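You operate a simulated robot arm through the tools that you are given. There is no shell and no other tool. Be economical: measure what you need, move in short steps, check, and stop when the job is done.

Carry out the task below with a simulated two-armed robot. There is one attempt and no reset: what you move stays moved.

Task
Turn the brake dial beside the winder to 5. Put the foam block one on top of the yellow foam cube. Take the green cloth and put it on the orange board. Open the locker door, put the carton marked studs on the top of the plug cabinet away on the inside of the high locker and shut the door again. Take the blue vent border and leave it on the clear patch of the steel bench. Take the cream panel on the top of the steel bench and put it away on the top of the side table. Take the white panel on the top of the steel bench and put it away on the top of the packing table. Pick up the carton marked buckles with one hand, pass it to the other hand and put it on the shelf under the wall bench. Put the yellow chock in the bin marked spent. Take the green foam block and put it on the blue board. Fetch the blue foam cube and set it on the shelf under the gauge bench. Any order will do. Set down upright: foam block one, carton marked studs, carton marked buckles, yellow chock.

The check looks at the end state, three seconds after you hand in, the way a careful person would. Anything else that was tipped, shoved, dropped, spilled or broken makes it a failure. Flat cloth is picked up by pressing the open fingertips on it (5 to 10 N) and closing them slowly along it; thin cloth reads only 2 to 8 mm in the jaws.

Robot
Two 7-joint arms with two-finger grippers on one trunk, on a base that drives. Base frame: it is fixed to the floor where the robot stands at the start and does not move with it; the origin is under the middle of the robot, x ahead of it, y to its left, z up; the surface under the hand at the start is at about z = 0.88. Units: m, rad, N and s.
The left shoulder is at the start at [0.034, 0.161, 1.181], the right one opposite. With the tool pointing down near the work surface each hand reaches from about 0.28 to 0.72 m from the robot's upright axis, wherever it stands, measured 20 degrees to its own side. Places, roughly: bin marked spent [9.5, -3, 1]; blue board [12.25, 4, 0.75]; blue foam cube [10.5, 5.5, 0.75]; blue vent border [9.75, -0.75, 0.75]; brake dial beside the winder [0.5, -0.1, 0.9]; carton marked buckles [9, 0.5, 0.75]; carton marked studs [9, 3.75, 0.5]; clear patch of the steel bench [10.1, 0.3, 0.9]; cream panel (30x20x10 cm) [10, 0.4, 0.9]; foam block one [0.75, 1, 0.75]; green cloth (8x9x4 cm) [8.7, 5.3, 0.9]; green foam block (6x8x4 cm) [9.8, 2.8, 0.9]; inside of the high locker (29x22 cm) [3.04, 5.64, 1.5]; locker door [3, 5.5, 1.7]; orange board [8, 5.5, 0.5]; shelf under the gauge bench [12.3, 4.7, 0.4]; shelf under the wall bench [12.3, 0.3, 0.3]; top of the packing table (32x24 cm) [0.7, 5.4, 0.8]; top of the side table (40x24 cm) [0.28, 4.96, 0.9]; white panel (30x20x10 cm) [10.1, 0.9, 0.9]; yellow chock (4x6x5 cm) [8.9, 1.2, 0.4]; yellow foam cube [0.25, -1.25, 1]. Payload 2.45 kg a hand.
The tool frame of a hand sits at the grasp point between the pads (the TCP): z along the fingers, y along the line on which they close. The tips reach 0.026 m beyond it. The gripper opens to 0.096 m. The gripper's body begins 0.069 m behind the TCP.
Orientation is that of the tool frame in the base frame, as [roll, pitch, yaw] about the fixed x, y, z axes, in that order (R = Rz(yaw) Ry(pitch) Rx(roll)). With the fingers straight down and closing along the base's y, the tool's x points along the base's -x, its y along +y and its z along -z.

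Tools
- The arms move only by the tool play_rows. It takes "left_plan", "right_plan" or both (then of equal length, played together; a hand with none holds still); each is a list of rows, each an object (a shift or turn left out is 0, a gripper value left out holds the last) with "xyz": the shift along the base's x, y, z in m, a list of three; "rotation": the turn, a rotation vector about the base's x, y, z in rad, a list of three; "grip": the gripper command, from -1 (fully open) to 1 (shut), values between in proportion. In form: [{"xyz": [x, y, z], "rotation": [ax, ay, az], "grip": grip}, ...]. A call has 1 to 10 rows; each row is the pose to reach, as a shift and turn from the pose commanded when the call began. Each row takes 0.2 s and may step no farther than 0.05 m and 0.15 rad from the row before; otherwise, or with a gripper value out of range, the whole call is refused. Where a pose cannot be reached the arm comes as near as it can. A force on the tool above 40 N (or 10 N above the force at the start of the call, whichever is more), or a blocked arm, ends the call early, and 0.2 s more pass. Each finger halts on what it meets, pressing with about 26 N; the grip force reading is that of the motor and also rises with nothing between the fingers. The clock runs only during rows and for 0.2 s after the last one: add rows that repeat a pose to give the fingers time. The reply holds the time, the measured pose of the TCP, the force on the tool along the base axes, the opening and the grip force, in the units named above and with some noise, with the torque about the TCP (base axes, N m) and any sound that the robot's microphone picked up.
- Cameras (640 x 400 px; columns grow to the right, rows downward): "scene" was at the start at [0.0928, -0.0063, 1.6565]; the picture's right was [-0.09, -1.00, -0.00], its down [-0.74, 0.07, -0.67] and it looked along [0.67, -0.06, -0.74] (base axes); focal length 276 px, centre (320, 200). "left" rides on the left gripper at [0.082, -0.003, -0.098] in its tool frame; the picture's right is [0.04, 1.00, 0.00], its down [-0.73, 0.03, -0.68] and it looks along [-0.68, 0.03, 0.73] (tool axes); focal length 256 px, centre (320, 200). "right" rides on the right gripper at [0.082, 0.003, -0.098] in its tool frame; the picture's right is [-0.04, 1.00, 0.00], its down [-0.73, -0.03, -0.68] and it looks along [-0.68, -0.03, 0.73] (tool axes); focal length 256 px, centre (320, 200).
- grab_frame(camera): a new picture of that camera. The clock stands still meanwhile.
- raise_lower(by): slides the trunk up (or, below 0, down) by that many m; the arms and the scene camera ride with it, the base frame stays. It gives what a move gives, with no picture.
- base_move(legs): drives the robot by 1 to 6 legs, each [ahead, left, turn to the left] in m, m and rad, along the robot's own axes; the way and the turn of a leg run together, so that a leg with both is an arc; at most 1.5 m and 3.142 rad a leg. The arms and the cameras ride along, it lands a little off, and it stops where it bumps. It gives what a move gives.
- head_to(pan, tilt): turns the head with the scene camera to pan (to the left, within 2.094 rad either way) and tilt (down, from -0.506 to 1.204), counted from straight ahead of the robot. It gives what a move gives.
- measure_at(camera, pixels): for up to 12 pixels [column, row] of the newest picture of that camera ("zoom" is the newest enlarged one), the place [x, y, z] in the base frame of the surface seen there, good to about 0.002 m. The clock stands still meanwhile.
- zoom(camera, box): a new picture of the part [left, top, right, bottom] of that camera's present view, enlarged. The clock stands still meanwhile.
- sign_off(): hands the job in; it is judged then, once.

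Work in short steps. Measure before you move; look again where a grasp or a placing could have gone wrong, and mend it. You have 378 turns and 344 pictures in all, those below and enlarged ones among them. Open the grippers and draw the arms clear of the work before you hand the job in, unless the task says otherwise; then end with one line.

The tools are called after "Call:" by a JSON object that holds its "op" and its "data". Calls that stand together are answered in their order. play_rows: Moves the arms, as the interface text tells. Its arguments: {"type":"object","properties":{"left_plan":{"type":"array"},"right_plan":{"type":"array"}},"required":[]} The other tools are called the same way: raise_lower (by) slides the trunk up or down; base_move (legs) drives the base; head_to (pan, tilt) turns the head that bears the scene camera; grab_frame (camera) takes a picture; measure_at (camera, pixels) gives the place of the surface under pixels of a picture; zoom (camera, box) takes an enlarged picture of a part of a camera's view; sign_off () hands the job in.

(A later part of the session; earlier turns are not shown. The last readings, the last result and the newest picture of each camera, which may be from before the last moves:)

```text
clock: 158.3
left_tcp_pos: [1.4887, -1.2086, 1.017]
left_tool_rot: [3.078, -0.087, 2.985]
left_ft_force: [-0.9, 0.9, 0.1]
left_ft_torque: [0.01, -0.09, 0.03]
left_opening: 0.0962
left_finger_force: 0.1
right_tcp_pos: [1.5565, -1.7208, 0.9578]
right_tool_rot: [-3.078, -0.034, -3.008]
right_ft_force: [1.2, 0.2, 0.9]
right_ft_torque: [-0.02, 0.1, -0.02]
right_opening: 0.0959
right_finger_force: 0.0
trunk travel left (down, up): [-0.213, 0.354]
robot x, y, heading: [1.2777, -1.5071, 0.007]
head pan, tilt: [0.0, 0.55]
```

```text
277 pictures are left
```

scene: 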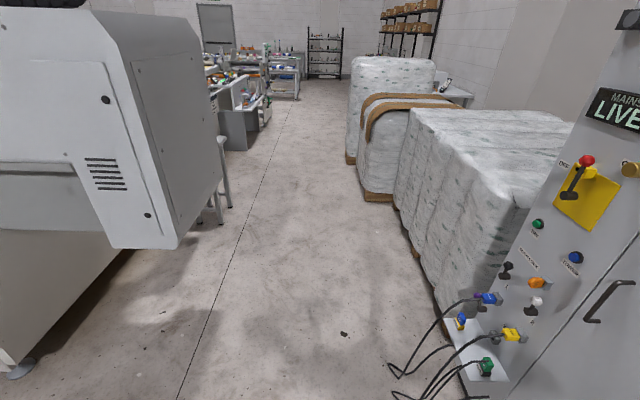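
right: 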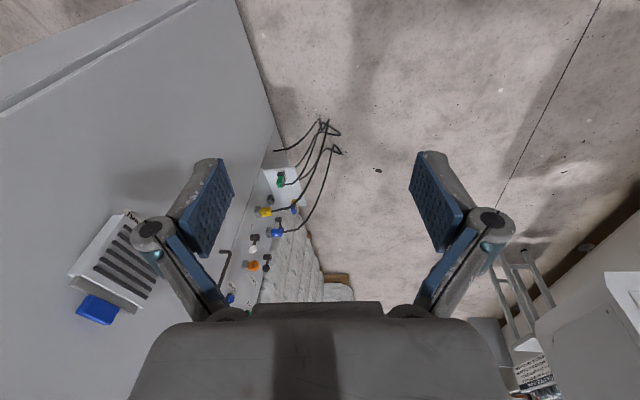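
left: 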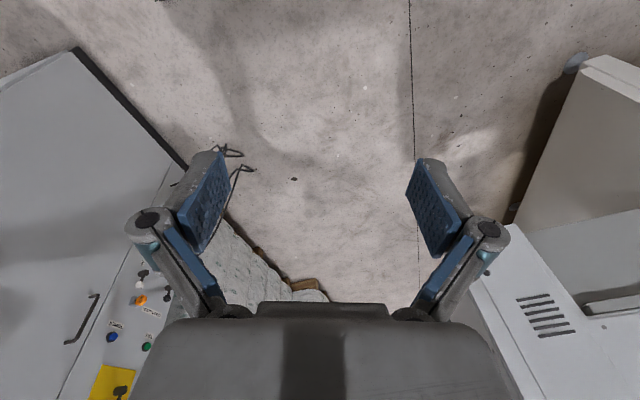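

I square and tuck both hands to narrow the robot before the aisle.

Call:
{"op": "play_rows", "data": {"left_plan": [{"xyz": [0.02, -0.03, 0.02], "rotation": [-0.019, -0.019, 0.04]}, {"xyz": [0.045, -0.065, 0.04], "rotation": [-0.038, -0.038, 0.08]}, {"xyz": [0.07, -0.1, 0.06], "rotation": [-0.057, -0.057, 0.12]}, {"xyz": [0.09, -0.13, 0.083], "rotation": [-0.076, -0.076, 0.157]}, {"xyz": [0.09, -0.13, 0.083], "rotation": [-0.076, -0.076, 0.157]}], "right_plan": [{"xyz": [0.006, 0.01, 0.035], "rotation": [0.017, -0.006, -0.033]}, {"xyz": [0.012, 0.02, 0.07], "rotation": [0.034, -0.012, -0.066]}, {"xyz": [0.02, 0.025, 0.105], "rotation": [0.05, -0.018, -0.1]}, {"xyz": [0.024, 0.03, 0.14], "rotation": [0.067, -0.025, -0.133]}, {"xyz": [0.024, 0.03, 0.14], "rotation": [0.067, -0.025, -0.133]}]}}

Call:
{"op": "measure_at", "data": {"camera": "scene", "pixels": [[220, 60], [178, 245], [205, 120], [228, 205], [395, 245], [365, 195], [440, 300], [250, 148], [300, 97], [270, 125], [470, 95], [352, 160]]}}

```text
clock: 159.8
left_tcp_pos: [1.5751, -1.4201, 1.1108]
left_tool_rot: [3.089, -0.005, 3.127]
left_ft_force: [-0.3, -1.8, 0.0]
left_ft_torque: [0.05, -0.02, 0.0]
left_opening: 0.0958
left_finger_force: 0.1
right_tcp_pos: [1.5769, -1.7687, 1.0835]
right_tool_rot: [3.086, -0.001, 3.135]
right_ft_force: [0.1, -1.1, -0.1]
right_ft_torque: [0.05, 0.0, 0.0]
right_opening: 0.0962
right_finger_force: 0.0
trunk travel left (down, up): [-0.213, 0.354]
robot x, y, heading: [1.2794, -1.5294, 0.001]
head pan, tilt: [0.0, 0.55]
stopped in row 5 (left hand): the arm was blocked; the commanded pose is now the measured one
```

```text
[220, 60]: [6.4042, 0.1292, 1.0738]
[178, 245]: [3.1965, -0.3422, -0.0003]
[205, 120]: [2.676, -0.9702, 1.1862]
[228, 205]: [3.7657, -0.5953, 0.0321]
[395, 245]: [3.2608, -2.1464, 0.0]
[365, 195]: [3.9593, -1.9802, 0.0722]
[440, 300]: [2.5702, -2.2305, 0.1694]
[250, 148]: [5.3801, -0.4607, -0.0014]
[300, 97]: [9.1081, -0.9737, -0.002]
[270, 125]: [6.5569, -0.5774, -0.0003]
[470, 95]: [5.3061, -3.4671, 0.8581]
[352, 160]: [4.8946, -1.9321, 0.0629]
```

Aisle clear between y -0.97 and -1.95. I drive ahead in three legs to x≈5.

Call:
{"op": "base_move", "data": {"legs": [[1.2, 0.04, 0], [1.3, 0, 0], [1.2, 0, 0]]}}

Call:
{"op": "head_to", "data": {"pan": 0.35, "tilt": 0.3}}

Call:
{"op": "grab_frame", "data": {"camera": "scene"}}

```text
clock: 176.0
left_tcp_pos: [4.951, -1.5226, 1.0999]
left_tool_rot: [3.069, -0.019, 3.007]
left_ft_force: [-1.6, 10.2, -1.5]
left_ft_torque: [-0.96, -0.16, -0.06]
left_opening: 0.096
left_finger_force: 0.0
right_tcp_pos: [4.8153, -1.8236, 1.0396]
right_tool_rot: [-3.081, 0.032, 2.941]
right_ft_force: [-21.8, -34.0, 5.1]
right_ft_torque: [2.55, -1.62, 0.1]
right_opening: 0.0958
right_finger_force: 0.1
trunk travel left (down, up): [-0.213, 0.354]
robot x, y, heading: [4.5968, -1.5114, -0.287]
head pan, tilt: [0.0, 0.55]
stopped in leg 3: the robot was blocked; the commanded pose is now the measured one
```

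```text
clock: 176.9
left_tcp_pos: [4.9643, -1.4976, 1.0902]
left_tool_rot: [3.095, -0.051, 2.919]
left_ft_force: [1.4, 0.4, 0.6]
left_ft_torque: [-0.06, 0.19, 0.04]
left_opening: 0.0958
left_finger_force: 0.1
right_tcp_pos: [4.8188, -1.8096, 1.0451]
right_tool_rot: [-3.074, 0.008, 2.917]
right_ft_force: [2.1, 0.8, -0.1]
right_ft_torque: [-0.1, 0.12, 0.03]
right_opening: 0.0959
right_finger_force: 0.0
trunk travel left (down, up): [-0.213, 0.354]
robot x, y, heading: [4.5902, -1.4975, -0.316]
head pan, tilt: [0.351, 0.3]
```

```text
276 pictures are left
```

scene: 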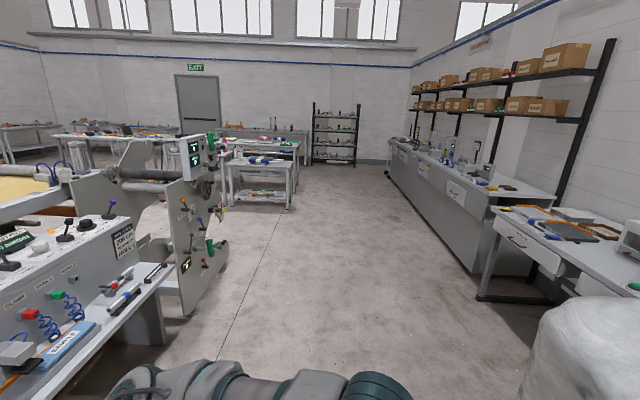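

The right hand bumped the wrapped pallet. I look at what it met.

Call:
{"op": "head_to", "data": {"pan": -0.6, "tilt": 0.7}}

Call:
{"op": "grab_frame", "data": {"camera": "scene"}}

Call:
{"op": "measure_at", "data": {"camera": "scene", "pixels": [[320, 200], [200, 220], [260, 300], [150, 150], [400, 250], [100, 250], [230, 200]]}}

```text
clock: 178.1
left_tcp_pos: [4.9181, -1.6033, 1.1011]
left_tool_rot: [3.01, -0.023, 2.922]
left_ft_force: [-1.5, -0.7, 0.1]
left_ft_torque: [0.05, -0.19, 0.0]
left_opening: 0.0961
left_finger_force: 0.1
right_tcp_pos: [4.7748, -1.9099, 1.0274]
right_tool_rot: [3.128, 0.028, 2.904]
right_ft_force: [-0.3, -1.2, 0.3]
right_ft_torque: [0.05, -0.08, -0.01]
right_opening: 0.096
right_finger_force: 0.1
trunk travel left (down, up): [-0.213, 0.354]
robot x, y, heading: [4.5833, -1.5244, -0.314]
head pan, tilt: [-0.6, 0.7]
```

```text
275 pictures are left
```

scene: 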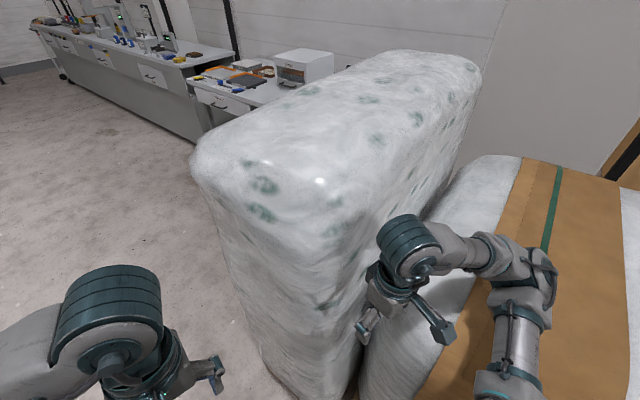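

```text
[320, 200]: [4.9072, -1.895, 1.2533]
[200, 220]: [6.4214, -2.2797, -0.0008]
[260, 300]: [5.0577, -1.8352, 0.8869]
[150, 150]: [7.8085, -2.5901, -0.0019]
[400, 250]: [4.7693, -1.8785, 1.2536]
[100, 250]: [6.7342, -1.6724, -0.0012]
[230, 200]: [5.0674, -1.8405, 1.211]
```

The last pallet bulges to y≈-1.84. I slide left 0.25 m, then straighten to heading 0.

Call:
{"op": "base_move", "data": {"legs": [[-0.077, 0.238, 0], [0, 0, 0.314]]}}

Call:
{"op": "head_to", "data": {"pan": 0.6, "tilt": 0.6}}

Call:
{"op": "grab_frame", "data": {"camera": "scene"}}

```text
clock: 179.1
left_tcp_pos: [4.8888, -1.5848, 1.1082]
left_tool_rot: [2.968, 0.006, 2.931]
left_ft_force: [-4.2, -3.5, -1.1]
left_ft_torque: [0.17, -0.36, -0.08]
left_opening: 0.0961
left_finger_force: 0.1
right_tcp_pos: [4.7495, -1.8869, 1.0245]
right_tool_rot: [3.101, 0.059, 2.906]
right_ft_force: [-2.4, -1.9, 0.5]
right_ft_torque: [0.18, -0.22, -0.08]
right_opening: 0.096
right_finger_force: 0.1
trunk travel left (down, up): [-0.213, 0.354]
robot x, y, heading: [4.5904, -1.4715, -0.312]
head pan, tilt: [-0.6, 0.7]
stopped in leg 1: the robot was blocked; the commanded pose is now the measured one
```

```text
clock: 180.5
left_tcp_pos: [4.9453, -1.4389, 1.1016]
left_tool_rot: [3.087, -0.016, 2.938]
left_ft_force: [1.7, 1.6, 1.6]
left_ft_torque: [-0.12, 0.17, 0.04]
left_opening: 0.096
left_finger_force: 0.0
right_tcp_pos: [4.8007, -1.7499, 1.0549]
right_tool_rot: [-3.069, 0.049, 2.937]
right_ft_force: [2.0, 1.3, 0.2]
right_ft_torque: [-0.09, 0.17, 0.09]
right_opening: 0.0958
right_finger_force: 0.0
trunk travel left (down, up): [-0.213, 0.354]
robot x, y, heading: [4.5979, -1.4447, -0.309]
head pan, tilt: [0.6, 0.6]
```

```text
274 pictures are left
```

scene: 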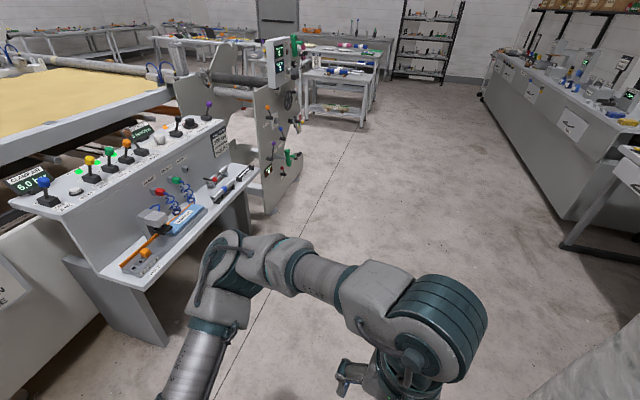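

Rocking again from the bump; I lower the trunk 0.18 to damp it, then continue.

Call:
{"op": "raise_lower", "data": {"by": -0.18}}

Call:
{"op": "raise_lower", "data": {"by": -0.02}}

Call:
{"op": "head_to", "data": {"pan": 0.0, "tilt": 0.5}}

Call:
{"op": "head_to", "data": {"pan": 0.6, "tilt": 0.5}}

Call:
{"op": "head_to", "data": {"pan": 0.0, "tilt": 0.5}}

```text
clock: 181.9
left_tcp_pos: [4.9966, -1.5367, 0.9711]
left_tool_rot: [3.059, 0.081, 3.07]
left_ft_force: [-0.4, 3.1, -1.1]
left_ft_torque: [-0.3, -0.03, -0.04]
left_opening: 0.096
left_finger_force: 0.1
right_tcp_pos: [4.8536, -1.8037, 0.9398]
right_tool_rot: [-3.041, 0.105, 2.845]
right_ft_force: [-120.0, 45.1, 50.7]
right_ft_torque: [-4.89, -10.91, -0.25]
right_opening: 0.0959
right_finger_force: 0.0
trunk travel left (down, up): [-0.087, 0.48]
robot x, y, heading: [4.6373, -1.5429, -0.309]
head pan, tilt: [0.6, 0.6]
stopped: the arm was blocked; the commanded pose is now the measured one
```

```text
clock: 182.1
left_tcp_pos: [5.0195, -1.5143, 0.9429]
left_tool_rot: [3.006, 0.178, 3.069]
left_ft_force: [-3.3, 9.3, 6.5]
left_ft_torque: [-0.9, -0.24, -0.23]
left_opening: 0.0958
left_finger_force: 0.5
right_tcp_pos: [4.8532, -1.7955, 0.9207]
right_tool_rot: [-3.032, 0.061, 2.64]
right_ft_force: [-6.0, -8.0, -10.4]
right_ft_torque: [0.58, -0.5, -0.03]
right_opening: 0.0959
right_finger_force: 0.0
trunk travel left (down, up): [-0.09, 0.477]
robot x, y, heading: [4.6171, -1.5282, -0.341]
head pan, tilt: [0.6, 0.6]
stopped: the force on the tool passed its limit at 176 N (the readings are from after the stop); the commanded pose is now the measured one
```

```text
clock: 183.1
left_tcp_pos: [4.9731, -1.6138, 0.9434]
left_tool_rot: [2.944, 0.156, 3.037]
left_ft_force: [-1.0, 0.4, 0.4]
left_ft_torque: [-0.02, -0.04, -0.01]
left_opening: 0.0958
left_finger_force: 0.1
right_tcp_pos: [4.7927, -1.8693, 0.8785]
right_tool_rot: [-3.093, 0.011, 2.625]
right_ft_force: [-0.5, 0.4, 0.3]
right_ft_torque: [-0.01, -0.02, 0.0]
right_opening: 0.0958
right_finger_force: 0.0
trunk travel left (down, up): [-0.09, 0.477]
robot x, y, heading: [4.5852, -1.5295, -0.402]
head pan, tilt: [0.0, 0.499]
```

```text
clock: 184.1
left_tcp_pos: [4.9727, -1.6175, 0.9377]
left_tool_rot: [2.945, 0.144, 3.026]
left_ft_force: [0.1, 0.4, -0.3]
left_ft_torque: [-0.02, -0.02, -0.01]
left_opening: 0.0957
left_finger_force: 0.0
right_tcp_pos: [4.7924, -1.8708, 0.8754]
right_tool_rot: [-3.092, 0.004, 2.62]
right_ft_force: [0.4, -0.2, -0.7]
right_ft_torque: [0.01, 0.03, -0.04]
right_opening: 0.0962
right_finger_force: 0.1
trunk travel left (down, up): [-0.09, 0.477]
robot x, y, heading: [4.584, -1.5241, -0.405]
head pan, tilt: [0.6, 0.499]
```

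```text
clock: 185.1
left_tcp_pos: [4.9732, -1.6176, 0.9371]
left_tool_rot: [2.945, 0.145, 3.028]
left_ft_force: [0.0, 0.6, 0.3]
left_ft_torque: [-0.02, 0.02, 0.0]
left_opening: 0.096
left_finger_force: 0.1
right_tcp_pos: [4.7918, -1.8704, 0.8765]
right_tool_rot: [-3.092, 0.003, 2.618]
right_ft_force: [0.1, -0.5, 0.7]
right_ft_torque: [0.01, 0.02, 0.03]
right_opening: 0.096
right_finger_force: 0.0
trunk travel left (down, up): [-0.09, 0.477]
robot x, y, heading: [4.5823, -1.5223, -0.41]
head pan, tilt: [0.0, 0.499]
```

Calm now at low trunk. I slide to +y 0.3 and then straighten.

Call:
{"op": "base_move", "data": {"legs": [[-0.12, 0.275, 0], [0, 0, 0.41]]}}

Call:
{"op": "head_to", "data": {"pan": -0.4, "tilt": 0.6}}

Call:
{"op": "grab_frame", "data": {"camera": "scene"}}

```text
clock: 185.8
left_tcp_pos: [5.0117, -1.6188, 0.8801]
left_tool_rot: [2.719, 0.297, 2.935]
left_ft_force: [-0.5, -0.3, 0.0]
left_ft_torque: [-0.02, -0.02, 0.0]
left_opening: 0.0958
left_finger_force: 0.0
right_tcp_pos: [4.7309, -1.8962, 0.7926]
right_tool_rot: [-3.07, -0.124, 2.455]
right_ft_force: [-30.3, 191.2, 17.1]
right_ft_torque: [-21.45, -5.94, 0.45]
right_opening: 0.0739
right_finger_force: 0.2
trunk travel left (down, up): [-0.09, 0.477]
robot x, y, heading: [4.6051, -1.5187, -0.363]
head pan, tilt: [0.0, 0.499]
stopped in leg 1: the robot was blocked; the commanded pose is now the measured one
```

```text
clock: 186.7
left_tcp_pos: [5.0121, -1.6251, 0.8767]
left_tool_rot: [2.716, 0.291, 2.923]
left_ft_force: [0.0, -0.4, -0.3]
left_ft_torque: [0.03, -0.01, 0.02]
left_opening: 0.096
left_finger_force: 0.1
right_tcp_pos: [4.7293, -1.8938, 0.7929]
right_tool_rot: [-3.07, -0.13, 2.462]
right_ft_force: [6.6, 181.0, 17.0]
right_ft_torque: [-15.6, 3.1, 0.53]
right_opening: 0.0753
right_finger_force: 0.1
trunk travel left (down, up): [-0.09, 0.477]
robot x, y, heading: [4.5955, -1.5197, -0.373]
head pan, tilt: [-0.4, 0.6]
```

```text
273 pictures are left
```

scene: 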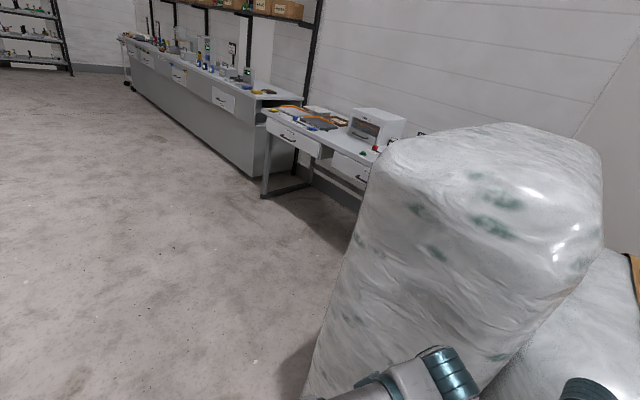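

The right hand is pressed (181 N) against the pallet side. I look through the right camera and pull the hand off in +y.

Call:
{"op": "play_rows", "data": {"right_plan": [{"xyz": [0, 0.04, 0]}, {"xyz": [-0.01, 0.08, 0.02]}, {"xyz": [-0.02, 0.12, 0.05]}, {"xyz": [-0.02, 0.14, 0.1]}]}}

Call:
{"op": "grab_frame", "data": {"camera": "right"}}

Call:
{"op": "head_to", "data": {"pan": -0.3, "tilt": 1.1}}

Call:
{"op": "grab_frame", "data": {"camera": "scene"}}

```text
refused: row 3 steps farther than a row can; nothing moved
```

```text
272 pictures are left
```

right: 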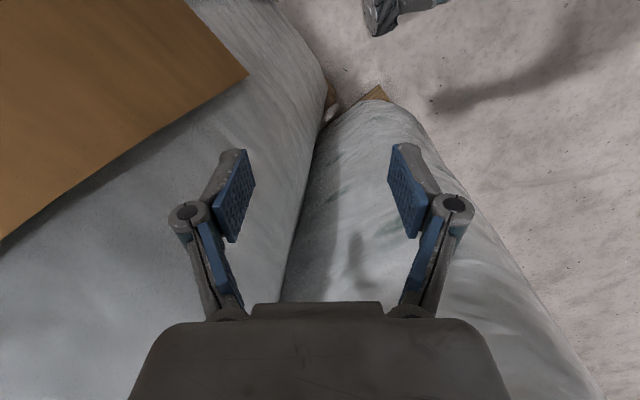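

```text
clock: 187.6
left_tcp_pos: [5.0152, -1.6208, 0.8739]
left_tool_rot: [2.72, 0.288, 2.923]
left_ft_force: [-0.3, 1.7, -0.1]
left_ft_torque: [0.02, 0.03, 0.0]
left_opening: 0.096
left_finger_force: 0.0
right_tcp_pos: [4.7299, -1.895, 0.7928]
right_tool_rot: [-3.061, -0.127, 2.448]
right_ft_force: [4.6, 177.5, -7.3]
right_ft_torque: [-16.44, 1.0, 1.22]
right_opening: 0.0744
right_finger_force: 0.0
trunk travel left (down, up): [-0.09, 0.477]
robot x, y, heading: [4.5981, -1.5162, -0.376]
head pan, tilt: [-0.3, 1.1]
```

```text
271 pictures are left
```

scene: 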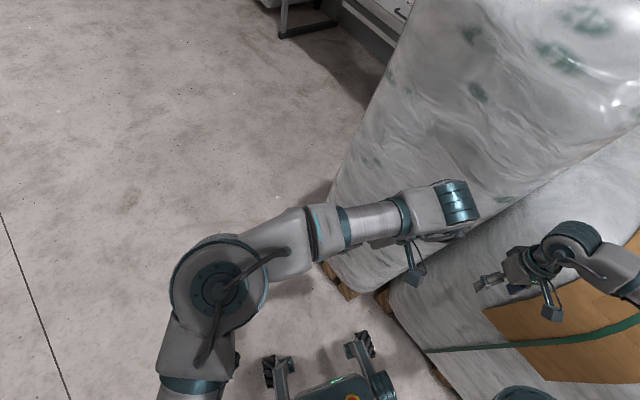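

The right hand is against the pallets' seam. I pull it out toward +y and up in small steps.

Call:
{"op": "play_rows", "data": {"right_plan": [{"xyz": [0, 0.03, 0]}, {"xyz": [-0.01, 0.06, 0.01]}, {"xyz": [-0.02, 0.09, 0.03]}, {"xyz": [-0.02, 0.11, 0.06]}, {"xyz": [-0.02, 0.13, 0.1]}]}}

Call:
{"op": "grab_frame", "data": {"camera": "scene"}}

```text
clock: 188.0
left_tcp_pos: [5.0765, -1.6008, 0.8305]
left_tool_rot: [2.643, 0.271, 2.937]
left_ft_force: [-0.9, 0.0, 1.6]
left_ft_torque: [-0.1, 0.04, 0.03]
left_opening: 0.0957
left_finger_force: 0.0
right_tcp_pos: [4.7036, -1.8866, 0.7557]
right_tool_rot: [-3.1, -0.179, 2.4]
right_ft_force: [3.6, 7.2, 1.1]
right_ft_torque: [-0.25, 0.1, 0.05]
right_opening: 0.0942
right_finger_force: 0.1
trunk travel left (down, up): [-0.09, 0.477]
robot x, y, heading: [4.5966, -1.5123, -0.368]
head pan, tilt: [-0.3, 1.1]
stopped in row 1 (left hand): the arm was blocked; the commanded pose is now the measured one
```

```text
270 pictures are left
```

scene: 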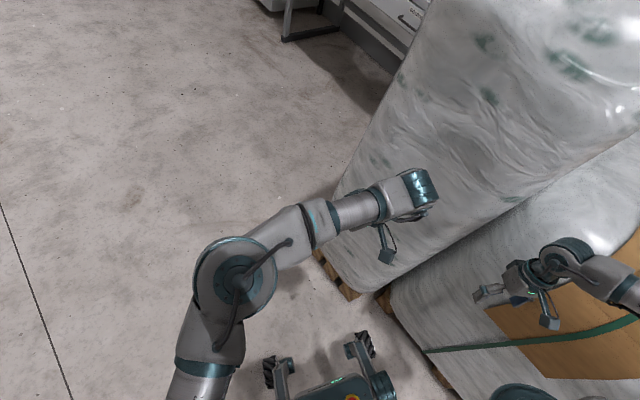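

Force is off now. I draw both hands back toward the body (‑x, +y) gently.

Call:
{"op": "play_rows", "data": {"right_plan": [{"xyz": [-0.01, 0.02, 0.01]}, {"xyz": [-0.02, 0.04, 0.02]}, {"xyz": [-0.02, 0.07, 0.04]}, {"xyz": [-0.02, 0.1, 0.07]}, {"xyz": [-0.02, 0.13, 0.11]}], "left_plan": [{"xyz": [-0.02, 0.02, 0.01]}, {"xyz": [-0.04, 0.04, 0.03]}, {"xyz": [-0.06, 0.07, 0.06]}, {"xyz": [-0.08, 0.1, 0.09]}, {"xyz": [-0.1, 0.12, 0.12]}]}}

Call:
{"op": "grab_frame", "data": {"camera": "scene"}}

```text
clock: 188.3
left_tcp_pos: [5.1235, -1.5603, 0.7623]
left_tool_rot: [2.515, 0.202, 2.895]
left_ft_force: [1.9, 0.4, 0.0]
left_ft_torque: [-0.02, 0.12, 0.05]
left_opening: 0.0957
left_finger_force: 0.0
right_tcp_pos: [4.7147, -1.8575, 0.7174]
right_tool_rot: [3.064, -0.239, 2.342]
right_ft_force: [-1.4, -5.0, -0.1]
right_ft_torque: [0.45, -0.06, -0.1]
right_opening: 0.0959
right_finger_force: 0.1
trunk travel left (down, up): [-0.09, 0.477]
robot x, y, heading: [4.5921, -1.4949, -0.382]
head pan, tilt: [-0.3, 1.1]
stopped in row 1 (right hand): the force on the tool passed its limit at 93 N (the readings are from after the stop); the commanded pose is now the measured one
```

```text
269 pictures are left
```

scene: 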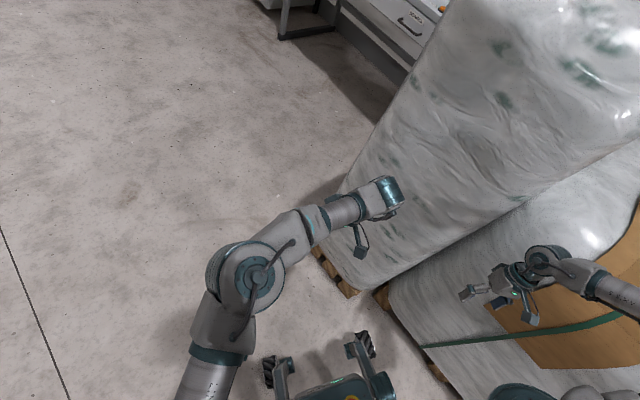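

Hands dip oddly; I wait a moment and check whether the body is still moving.

Call:
{"op": "head_to", "data": {"pan": 0.0, "tilt": 0.4}}

Call:
{"op": "grab_frame", "data": {"camera": "scene"}}

Call:
{"op": "grab_frame", "data": {"camera": "left"}}

```text
clock: 189.3
left_tcp_pos: [5.1213, -1.5651, 0.7662]
left_tool_rot: [2.514, 0.212, 2.892]
left_ft_force: [0.7, -0.6, -0.5]
left_ft_torque: [0.02, 0.03, 0.01]
left_opening: 0.0959
left_finger_force: 0.0
right_tcp_pos: [4.7129, -1.8565, 0.7135]
right_tool_rot: [3.049, -0.246, 2.361]
right_ft_force: [0.1, -0.7, -0.9]
right_ft_torque: [0.02, -0.01, -0.02]
right_opening: 0.0959
right_finger_force: 0.1
trunk travel left (down, up): [-0.09, 0.477]
robot x, y, heading: [4.5931, -1.5005, -0.383]
head pan, tilt: [0.0, 0.4]
```

```text
268 pictures are left
```

scene: 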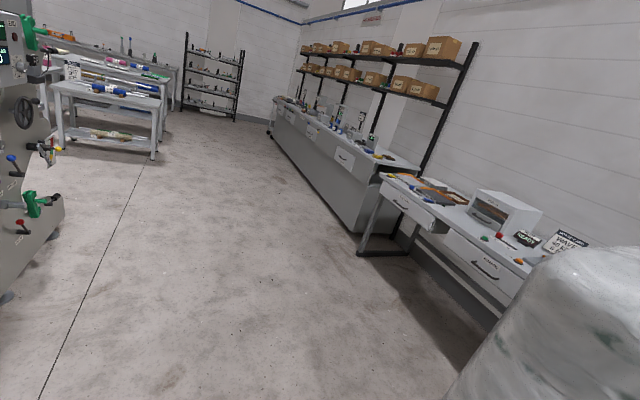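

```text
267 pictures are left
```

left: 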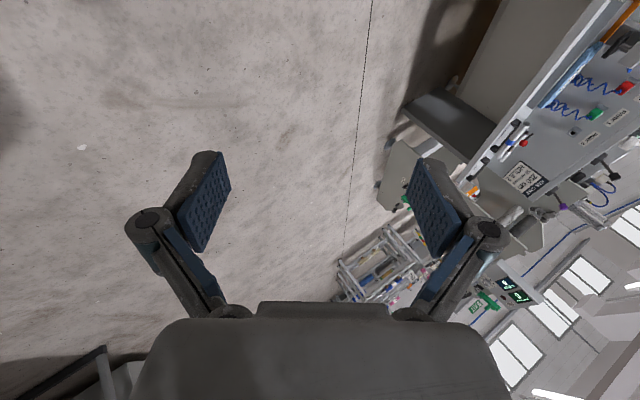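

Calm. The right hand sits in the notch before the tall pallet; I move it -x first, then +y.

Call:
{"op": "play_rows", "data": {"right_plan": [{"xyz": [-0.015, 0, 0]}, {"xyz": [-0.03, 0.0, 0]}, {"xyz": [-0.045, 0.01, 0]}, {"xyz": [-0.06, 0.03, 0]}, {"xyz": [-0.06, 0.06, 0]}, {"xyz": [-0.06, 0.09, 0.0]}]}}

```text
clock: 189.7
left_tcp_pos: [5.1776, -1.5304, 0.7082]
left_tool_rot: [2.387, 0.212, 2.867]
left_ft_force: [0.7, 0.3, 1.3]
left_ft_torque: [-0.06, 0.07, 0.04]
left_opening: 0.0955
left_finger_force: 0.0
right_tcp_pos: [4.7235, -1.8369, 0.6617]
right_tool_rot: [2.951, -0.275, 2.353]
right_ft_force: [0.5, -3.4, -0.5]
right_ft_torque: [0.33, 0.03, -0.04]
right_opening: 0.0959
right_finger_force: 0.1
trunk travel left (down, up): [-0.09, 0.477]
robot x, y, heading: [4.591, -1.4947, -0.372]
head pan, tilt: [0.0, 0.4]
stopped in row 1 (left hand): the arm was blocked; the commanded pose is now the measured one
```

The camera view is rolled ~0.25 rad: lowering the trunk put the right elbow on the pallet and lifted that side. I raise the trunk back.

Call:
{"op": "raise_lower", "data": {"by": 0.15}}

Call:
{"op": "grab_frame", "data": {"camera": "scene"}}

```text
clock: 190.0
left_tcp_pos: [5.2123, -1.5062, 0.6624]
left_tool_rot: [2.211, 0.225, 2.797]
left_ft_force: [0.7, 1.0, 2.3]
left_ft_torque: [-0.1, 0.1, 0.01]
left_opening: 0.0958
left_finger_force: 0.0
right_tcp_pos: [4.6767, -1.8032, 0.6086]
right_tool_rot: [2.94, -0.495, 2.25]
right_ft_force: [-0.4, -0.5, 0.3]
right_ft_torque: [-0.02, 0.02, 0.02]
right_opening: 0.0959
right_finger_force: 0.0
trunk travel left (down, up): [-0.091, 0.475]
robot x, y, heading: [4.5975, -1.4901, -0.386]
head pan, tilt: [0.0, 0.4]
stopped: the arm was blocked; the commanded pose is now the measured one
```

```text
266 pictures are left
```

scene: 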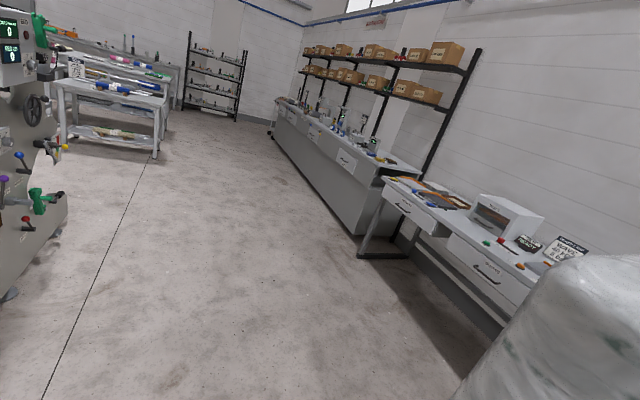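

Still blocked by the lean. I look at the right arm to see what rests on what.

Call:
{"op": "head_to", "data": {"pan": -1.0, "tilt": 0.8}}

Call:
{"op": "grab_frame", "data": {"camera": "scene"}}

Call:
{"op": "grab_frame", "data": {"camera": "right"}}

```text
clock: 191.3
left_tcp_pos: [5.2092, -1.5124, 0.6578]
left_tool_rot: [2.22, 0.218, 2.79]
left_ft_force: [0.8, 0.8, 0.5]
left_ft_torque: [0.0, 0.01, 0.01]
left_opening: 0.0958
left_finger_force: 0.0
right_tcp_pos: [4.6748, -1.8022, 0.6084]
right_tool_rot: [2.936, -0.5, 2.256]
right_ft_force: [0.0, 0.6, -0.4]
right_ft_torque: [-0.02, -0.02, -0.01]
right_opening: 0.0962
right_finger_force: 0.1
trunk travel left (down, up): [-0.091, 0.475]
robot x, y, heading: [4.5903, -1.4867, -0.395]
head pan, tilt: [-1.0, 0.799]
```

```text
265 pictures are left
```

scene: 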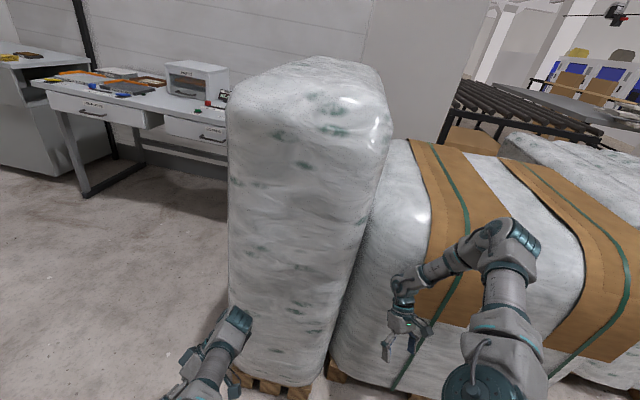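

```text
264 pictures are left
```

right: 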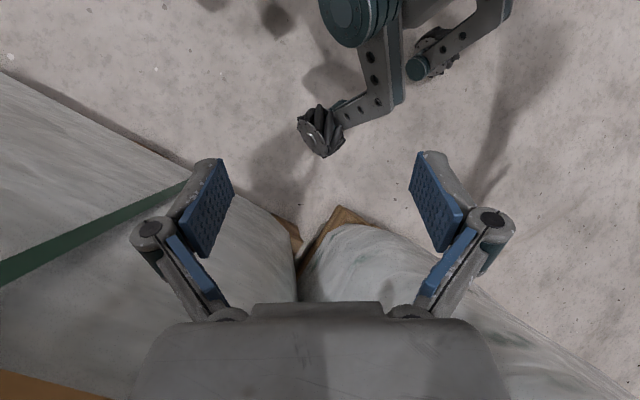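

Call:
{"op": "measure_at", "data": {"camera": "scene", "pixels": [[510, 235], [525, 260], [490, 250], [540, 230], [480, 165], [450, 200], [420, 280], [560, 300], [400, 150], [500, 330], [480, 390], [410, 380]]}}

```text
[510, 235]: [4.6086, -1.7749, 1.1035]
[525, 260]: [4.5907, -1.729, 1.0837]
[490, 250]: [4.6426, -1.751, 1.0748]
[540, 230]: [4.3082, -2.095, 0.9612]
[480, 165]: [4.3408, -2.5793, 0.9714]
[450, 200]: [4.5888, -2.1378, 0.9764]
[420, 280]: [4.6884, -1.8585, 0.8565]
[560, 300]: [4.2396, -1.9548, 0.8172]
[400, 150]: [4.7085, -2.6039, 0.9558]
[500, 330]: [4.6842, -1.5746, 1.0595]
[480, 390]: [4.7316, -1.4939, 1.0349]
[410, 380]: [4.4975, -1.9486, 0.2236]
```

The right forearm/elbow is leaning on the pallet side (y≈-1.86), pushing the body over. I drive away from it (+y, a bit -x).

Call:
{"op": "base_move", "data": {"legs": [[-0.14, 0.21, 0]]}}

Call:
{"op": "base_move", "data": {"legs": [[-0.1, 0.15, 0]]}}

```text
clock: 192.0
left_tcp_pos: [5.2366, -1.4922, 0.5887]
left_tool_rot: [1.809, 0.137, 2.631]
left_ft_force: [2.5, -0.8, -0.4]
left_ft_torque: [-0.05, 0.04, 0.16]
left_opening: 0.0957
left_finger_force: 0.1
right_tcp_pos: [4.5392, -1.714, 0.5396]
right_tool_rot: [-2.975, -1.234, 1.724]
right_ft_force: [-1.0, -1.1, 0.1]
right_ft_torque: [0.06, -0.01, -0.12]
right_opening: 0.096
right_finger_force: 0.0
trunk travel left (down, up): [-0.091, 0.475]
robot x, y, heading: [4.5952, -1.4797, -0.379]
head pan, tilt: [-1.0, 0.799]
stopped in leg 1: the robot was blocked; the commanded pose is now the measured one
```

```text
clock: 192.7
left_tcp_pos: [5.2102, -1.4802, 0.5465]
left_tool_rot: [1.594, -0.061, 2.667]
left_ft_force: [1.0, -1.8, 0.1]
left_ft_torque: [0.03, 0.0, 0.09]
left_opening: 0.096
left_finger_force: 0.1
right_tcp_pos: [4.5168, -1.6627, 0.4741]
right_tool_rot: [-0.796, -1.346, -0.589]
right_ft_force: [-0.2, 3.7, 0.6]
right_ft_torque: [-0.03, -0.02, -0.04]
right_opening: 0.0959
right_finger_force: 0.2
trunk travel left (down, up): [-0.091, 0.475]
robot x, y, heading: [4.6066, -1.4637, -0.358]
head pan, tilt: [-1.0, 0.799]
stopped in leg 1: the robot was blocked; the commanded pose is now the measured one
```

I take new pictures to understand the arm and body state.

Call:
{"op": "head_to", "data": {"pan": -0.5, "tilt": 1.1}}

Call:
{"op": "grab_frame", "data": {"camera": "scene"}}

Call:
{"op": "grab_frame", "data": {"camera": "right"}}

Call:
{"op": "grab_frame", "data": {"camera": "left"}}

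```text
clock: 193.7
left_tcp_pos: [5.2099, -1.4898, 0.5526]
left_tool_rot: [1.609, -0.038, 2.643]
left_ft_force: [0.9, 1.2, -0.1]
left_ft_torque: [-0.01, 0.02, -0.02]
left_opening: 0.0959
left_finger_force: 0.0
right_tcp_pos: [4.5192, -1.6645, 0.4694]
right_tool_rot: [-0.684, -1.383, -0.66]
right_ft_force: [0.4, -0.6, 0.8]
right_ft_torque: [0.0, 0.0, 0.0]
right_opening: 0.0958
right_finger_force: 0.0
trunk travel left (down, up): [-0.091, 0.475]
robot x, y, heading: [4.6004, -1.4596, -0.371]
head pan, tilt: [-0.499, 1.1]
```

```text
263 pictures are left
```

scene: 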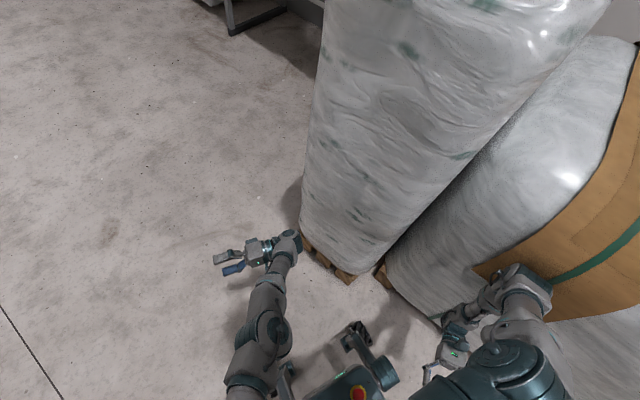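

```text
262 pictures are left
```

right: 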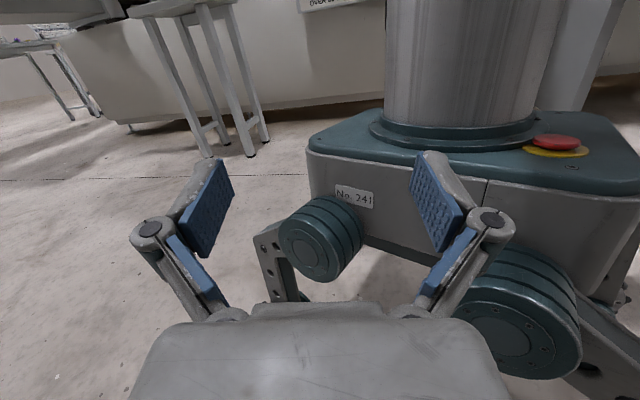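

```text
261 pictures are left
```

left: 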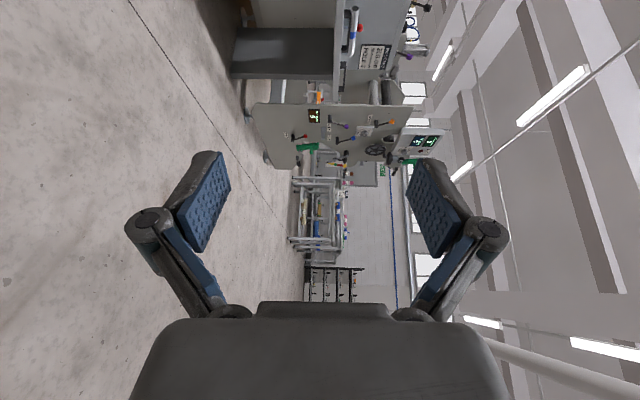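

I check the body's lean again from the level view.

Call:
{"op": "head_to", "data": {"pan": 0.0, "tilt": 0.2}}

Call:
{"op": "grab_frame", "data": {"camera": "scene"}}

```text
clock: 194.9
left_tcp_pos: [5.2094, -1.4891, 0.5525]
left_tool_rot: [1.608, -0.034, 2.643]
left_ft_force: [-0.6, -0.7, 0.9]
left_ft_torque: [0.01, 0.01, -0.02]
left_opening: 0.0958
left_finger_force: 0.1
right_tcp_pos: [4.5187, -1.6636, 0.4696]
right_tool_rot: [-0.679, -1.387, -0.665]
right_ft_force: [0.5, -0.3, 0.0]
right_ft_torque: [0.04, -0.02, 0.01]
right_opening: 0.0962
right_finger_force: 0.0
trunk travel left (down, up): [-0.091, 0.475]
robot x, y, heading: [4.5998, -1.46, -0.365]
head pan, tilt: [0.0, 0.201]
```

```text
260 pictures are left
```

scene: 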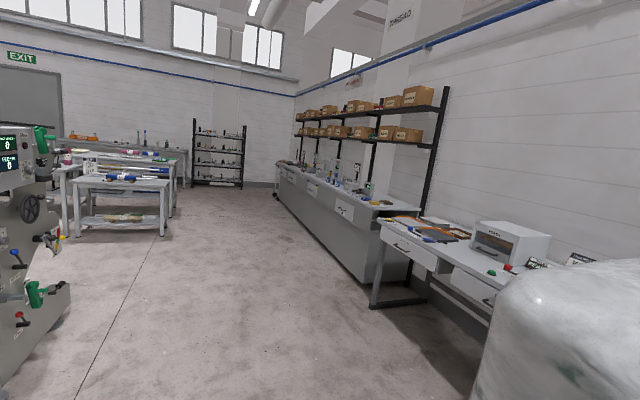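

Lean has fallen from 0.25 to about 0.1. I continue driving away from the pallets.

Call:
{"op": "base_move", "data": {"legs": [[-0.1, 0.2, 0]]}}

Call:
{"op": "base_move", "data": {"legs": [[-0.1, 0.2, 0]]}}

Call:
{"op": "grab_frame", "data": {"camera": "scene"}}

```text
clock: 195.6
left_tcp_pos: [5.1881, -1.5242, 0.5695]
left_tool_rot: [1.501, -0.068, 2.623]
left_ft_force: [-1.2, -0.8, 4.1]
left_ft_torque: [-0.32, 0.13, -0.06]
left_opening: 0.0959
left_finger_force: 0.1
right_tcp_pos: [4.4987, -1.6762, 0.4232]
right_tool_rot: [-0.226, -1.19, -1.047]
right_ft_force: [-0.9, 2.2, -0.6]
right_ft_torque: [0.12, 0.05, -0.04]
right_opening: 0.0958
right_finger_force: 0.0
trunk travel left (down, up): [-0.091, 0.475]
robot x, y, heading: [4.5994, -1.442, -0.369]
head pan, tilt: [0.0, 0.201]
stopped in leg 1: the robot was blocked; the commanded pose is now the measured one
```

```text
clock: 197.3
left_tcp_pos: [5.1675, -1.3131, 0.5626]
left_tool_rot: [1.492, -0.07, 2.626]
left_ft_force: [-0.2, -0.1, -0.9]
left_ft_torque: [0.0, -0.01, 0.0]
left_opening: 0.0959
left_finger_force: 0.1
right_tcp_pos: [4.4814, -1.4626, 0.4209]
right_tool_rot: [-0.196, -1.229, -1.1]
right_ft_force: [-0.2, -0.4, 0.2]
right_ft_torque: [0.0, -0.01, 0.02]
right_opening: 0.096
right_finger_force: 0.1
trunk travel left (down, up): [-0.091, 0.475]
robot x, y, heading: [4.5785, -1.2143, -0.371]
head pan, tilt: [0.0, 0.201]
```

```text
259 pictures are left
```

scene: 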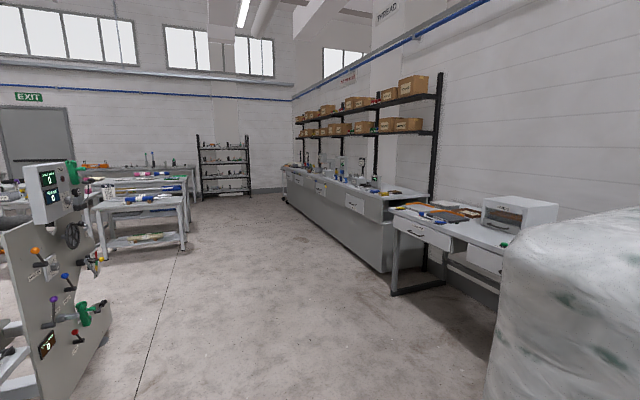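

Free and upright. I measure the machine on the left before going on.

Call:
{"op": "measure_at", "data": {"camera": "scene", "pixels": [[105, 310], [85, 320], [40, 260], [60, 370], [105, 260], [180, 240], [190, 200], [395, 290], [500, 330], [290, 200], [75, 240], [20, 390]]}}

```text
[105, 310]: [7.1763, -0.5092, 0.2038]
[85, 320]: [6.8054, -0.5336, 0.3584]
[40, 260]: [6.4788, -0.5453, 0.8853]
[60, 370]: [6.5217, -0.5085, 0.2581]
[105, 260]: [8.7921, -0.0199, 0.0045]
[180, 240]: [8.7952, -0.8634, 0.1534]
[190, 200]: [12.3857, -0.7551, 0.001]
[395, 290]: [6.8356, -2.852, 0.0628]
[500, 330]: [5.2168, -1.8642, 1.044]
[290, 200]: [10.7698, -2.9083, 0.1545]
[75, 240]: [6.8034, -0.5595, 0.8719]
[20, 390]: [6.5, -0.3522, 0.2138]
```

Clear corridor at y≈-1.3. I turn to heading 0 and go forward 1.3 m to an open spot to rearrange the arms.

Call:
{"op": "base_move", "data": {"legs": [[0, 0, 0.371], [1.3, 0, 0]]}}

Call:
{"op": "head_to", "data": {"pan": 0.0, "tilt": 0.9}}

Call:
{"op": "grab_frame", "data": {"camera": "scene"}}

```text
clock: 205.0
left_tcp_pos: [6.4683, -1.0842, 0.5615]
left_tool_rot: [1.488, -0.067, 3.007]
left_ft_force: [-0.2, -0.3, -0.7]
left_ft_torque: [-0.02, 0.05, -0.01]
left_opening: 0.0961
left_finger_force: 0.1
right_tcp_pos: [5.8839, -1.4758, 0.4189]
right_tool_rot: [-0.193, -1.23, -0.723]
right_ft_force: [0.0, 0.5, 0.1]
right_ft_torque: [0.0, 0.01, 0.02]
right_opening: 0.0958
right_finger_force: 0.1
trunk travel left (down, up): [-0.091, 0.475]
robot x, y, heading: [5.8863, -1.2114, 0.012]
head pan, tilt: [0.0, 0.201]
```

```text
clock: 206.1
left_tcp_pos: [6.4686, -1.0852, 0.563]
left_tool_rot: [1.49, -0.062, 3.007]
left_ft_force: [0.1, -0.4, 0.4]
left_ft_torque: [0.01, -0.01, 0.01]
left_opening: 0.0961
left_finger_force: 0.0
right_tcp_pos: [5.8835, -1.4751, 0.4197]
right_tool_rot: [-0.195, -1.234, -0.723]
right_ft_force: [-0.9, -0.5, 0.8]
right_ft_torque: [-0.02, -0.02, 0.01]
right_opening: 0.0959
right_finger_force: 0.1
trunk travel left (down, up): [-0.091, 0.475]
robot x, y, heading: [5.8917, -1.2115, 0.008]
head pan, tilt: [0.0, 0.901]
```

```text
258 pictures are left
```

scene: 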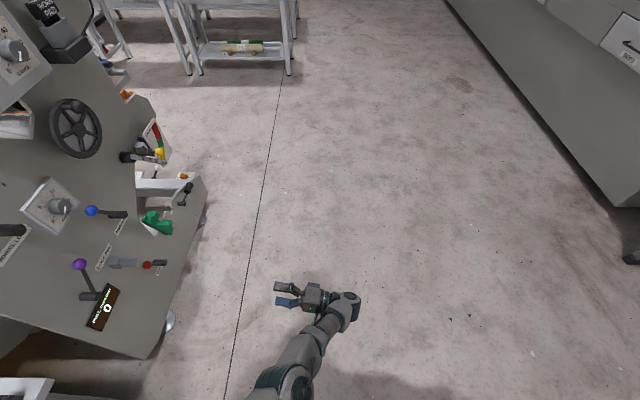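

Calm. I raise the trunk 0.2, then bring both arms back to the standard downward pose gradually.

Call:
{"op": "raise_lower", "data": {"by": 0.2}}

Call:
{"op": "play_rows", "data": {"right_plan": [{"xyz": [0.02, -0.03, 0.02]}, {"xyz": [0.05, -0.06, 0.04]}, {"xyz": [0.08, -0.08, 0.06], "rotation": [-0.058, -0.127, 0.048]}, {"xyz": [0.11, -0.09, 0.08], "rotation": [-0.117, -0.254, 0.096]}, {"xyz": [0.15, -0.09, 0.1], "rotation": [-0.175, -0.381, 0.144]}, {"xyz": [0.19, -0.09, 0.12], "rotation": [-0.234, -0.508, 0.191]}, {"xyz": [0.23, -0.09, 0.14], "rotation": [-0.292, -0.635, 0.239]}, {"xyz": [0.27, -0.09, 0.16], "rotation": [-0.35, -0.762, 0.287]}], "left_plan": [{"xyz": [-0.02, 0.0, 0.03], "rotation": [-0.149, 0.01, 0.01]}, {"xyz": [-0.04, 0.0, 0.06], "rotation": [-0.298, 0.02, 0.02]}, {"xyz": [-0.06, 0.01, 0.09], "rotation": [-0.447, 0.04, 0.03]}, {"xyz": [-0.08, 0.02, 0.12], "rotation": [-0.595, 0.06, 0.04]}, {"xyz": [-0.1, 0.03, 0.15], "rotation": [-0.743, 0.08, 0.05]}, {"xyz": [-0.12, 0.04, 0.18], "rotation": [-0.891, 0.1, 0.06]}, {"xyz": [-0.14, 0.05, 0.2], "rotation": [-1.04, 0.12, 0.07]}, {"xyz": [-0.16, 0.06, 0.22], "rotation": [-1.188, 0.14, 0.08]}]}}

Call:
{"op": "grab_frame", "data": {"camera": "scene"}}

```text
clock: 208.2
left_tcp_pos: [6.4915, -1.0854, 0.9279]
left_tool_rot: [1.448, 0.231, 3.002]
left_ft_force: [0.0, 0.3, 0.3]
left_ft_torque: [0.02, 0.0, 0.02]
left_opening: 0.0962
left_finger_force: 0.1
right_tcp_pos: [5.8835, -1.475, 0.6197]
right_tool_rot: [-0.194, -1.232, -0.722]
right_ft_force: [-0.8, 1.0, 0.2]
right_ft_torque: [0.03, -0.01, -0.01]
right_opening: 0.096
right_finger_force: 0.1
trunk travel left (down, up): [-0.291, 0.275]
robot x, y, heading: [5.8859, -1.212, 0.01]
head pan, tilt: [0.0, 0.901]
```

```text
clock: 210.2
left_tcp_pos: [6.4181, -0.9572, 1.2159]
left_tool_rot: [2.956, 0.086, -2.528]
left_ft_force: [-0.3, -0.2, -0.2]
left_ft_torque: [0.02, 0.02, -0.01]
left_opening: 0.0959
left_finger_force: 0.0
left hand out of reach, approached as far as the arm can: row 1, 2, 3, 4, 5, 6, 7
right_tcp_pos: [6.1521, -1.5517, 0.786]
right_tool_rot: [2.767, -1.061, 2.931]
right_ft_force: [0.1, 0.3, -0.5]
right_ft_torque: [-0.02, 0.03, -0.01]
right_opening: 0.0964
right_finger_force: 0.1
trunk travel left (down, up): [-0.291, 0.275]
robot x, y, heading: [5.8843, -1.2031, 0.011]
head pan, tilt: [0.0, 0.901]
stopped in row 8 (left hand): the arm was blocked; the commanded pose is now the measured one
```

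```text
257 pictures are left
```

scene: 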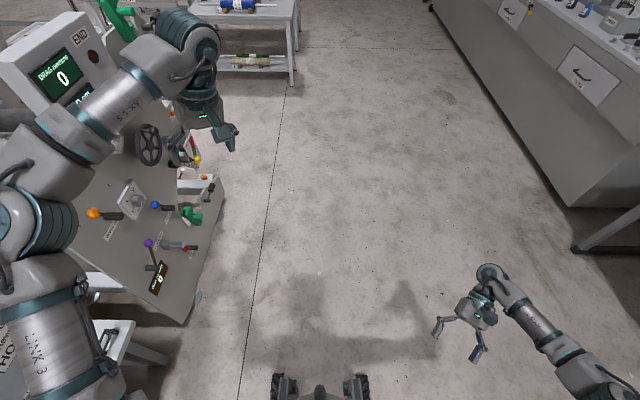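

Good progress. I continue: right hand tilt down, left hand square up; first shift the base right a little away from the machine.

Call:
{"op": "base_move", "data": {"legs": [[0, -0.2, -0.011]]}}

Call:
{"op": "play_rows", "data": {"right_plan": [{"xyz": [0.01, 0, 0.035], "rotation": [-0.082, -0.111, 0]}, {"xyz": [0.02, 0, 0.07], "rotation": [-0.163, -0.222, 0]}, {"xyz": [0.03, 0.01, 0.105], "rotation": [-0.244, -0.333, 0]}, {"xyz": [0.04, 0.01, 0.14], "rotation": [-0.326, -0.444, 0]}, {"xyz": [0.05, 0.02, 0.175], "rotation": [-0.408, -0.555, 0]}, {"xyz": [0.05, 0.02, 0.21], "rotation": [-0.489, -0.666, 0]}, {"xyz": [0.05, 0.03, 0.245], "rotation": [-0.57, -0.777, 0]}, {"xyz": [0.05, 0.03, 0.28], "rotation": [-0.652, -0.887, 0]}, {"xyz": [0.05, 0.03, 0.28], "rotation": [-0.652, -0.887, 0]}], "left_plan": [{"xyz": [-0.025, 0, 0], "rotation": [-0.05, -0.01, -0.1]}, {"xyz": [-0.05, 0, 0], "rotation": [-0.1, -0.02, -0.2]}, {"xyz": [-0.075, 0, -0.02], "rotation": [-0.15, -0.03, -0.3]}, {"xyz": [-0.1, 0, -0.04], "rotation": [-0.2, -0.04, -0.4]}, {"xyz": [-0.12, 0, -0.06], "rotation": [-0.2, -0.04, -0.5]}, {"xyz": [-0.14, 0, -0.08], "rotation": [-0.2, -0.04, -0.6]}, {"xyz": [-0.16, 0, -0.1], "rotation": [-0.2, -0.04, -0.61]}, {"xyz": [-0.16, 0, -0.1], "rotation": [-0.2, -0.04, -0.61]}, {"xyz": [-0.16, 0, -0.1], "rotation": [-0.2, -0.04, -0.61]}]}}

Call:
{"op": "grab_frame", "data": {"camera": "scene"}}

```text
clock: 211.8
left_tcp_pos: [6.4195, -1.1668, 1.2177]
left_tool_rot: [2.952, 0.088, -2.538]
left_ft_force: [0.0, 0.7, -0.1]
left_ft_torque: [-0.03, 0.02, 0.01]
left_opening: 0.0959
left_finger_force: 0.1
right_tcp_pos: [6.1486, -1.7548, 0.7861]
right_tool_rot: [2.759, -1.06, 2.93]
right_ft_force: [-0.6, -0.4, 0.8]
right_ft_torque: [0.0, 0.02, 0.01]
right_opening: 0.0962
right_finger_force: 0.0
trunk travel left (down, up): [-0.291, 0.275]
robot x, y, heading: [5.8869, -1.4069, -0.001]
head pan, tilt: [0.0, 0.901]
```

```text
clock: 213.8
left_tcp_pos: [6.2551, -1.1769, 1.1217]
left_tool_rot: [-3.135, 0.074, -3.133]
left_ft_force: [-0.1, -0.1, 0.0]
left_ft_torque: [0.02, 0.02, -0.03]
left_opening: 0.0957
left_finger_force: 0.0
right_tcp_pos: [6.1956, -1.7331, 1.0634]
right_tool_rot: [3.128, 0.003, 2.714]
right_ft_force: [-0.1, -0.2, 0.6]
right_ft_torque: [-0.03, 0.0, 0.01]
right_opening: 0.0962
right_finger_force: 0.1
trunk travel left (down, up): [-0.291, 0.275]
robot x, y, heading: [5.884, -1.4086, -0.008]
head pan, tilt: [0.0, 0.901]
```

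```text
256 pictures are left
```

scene: 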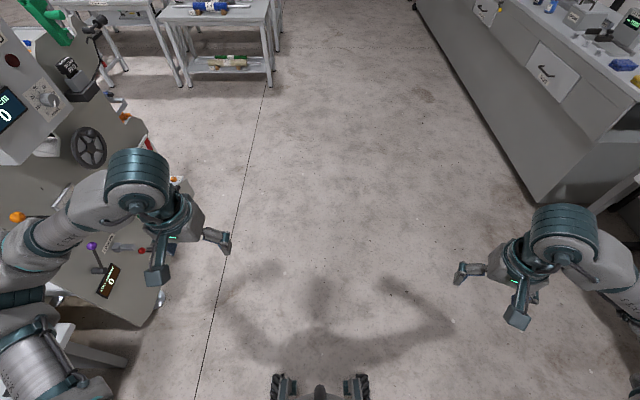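

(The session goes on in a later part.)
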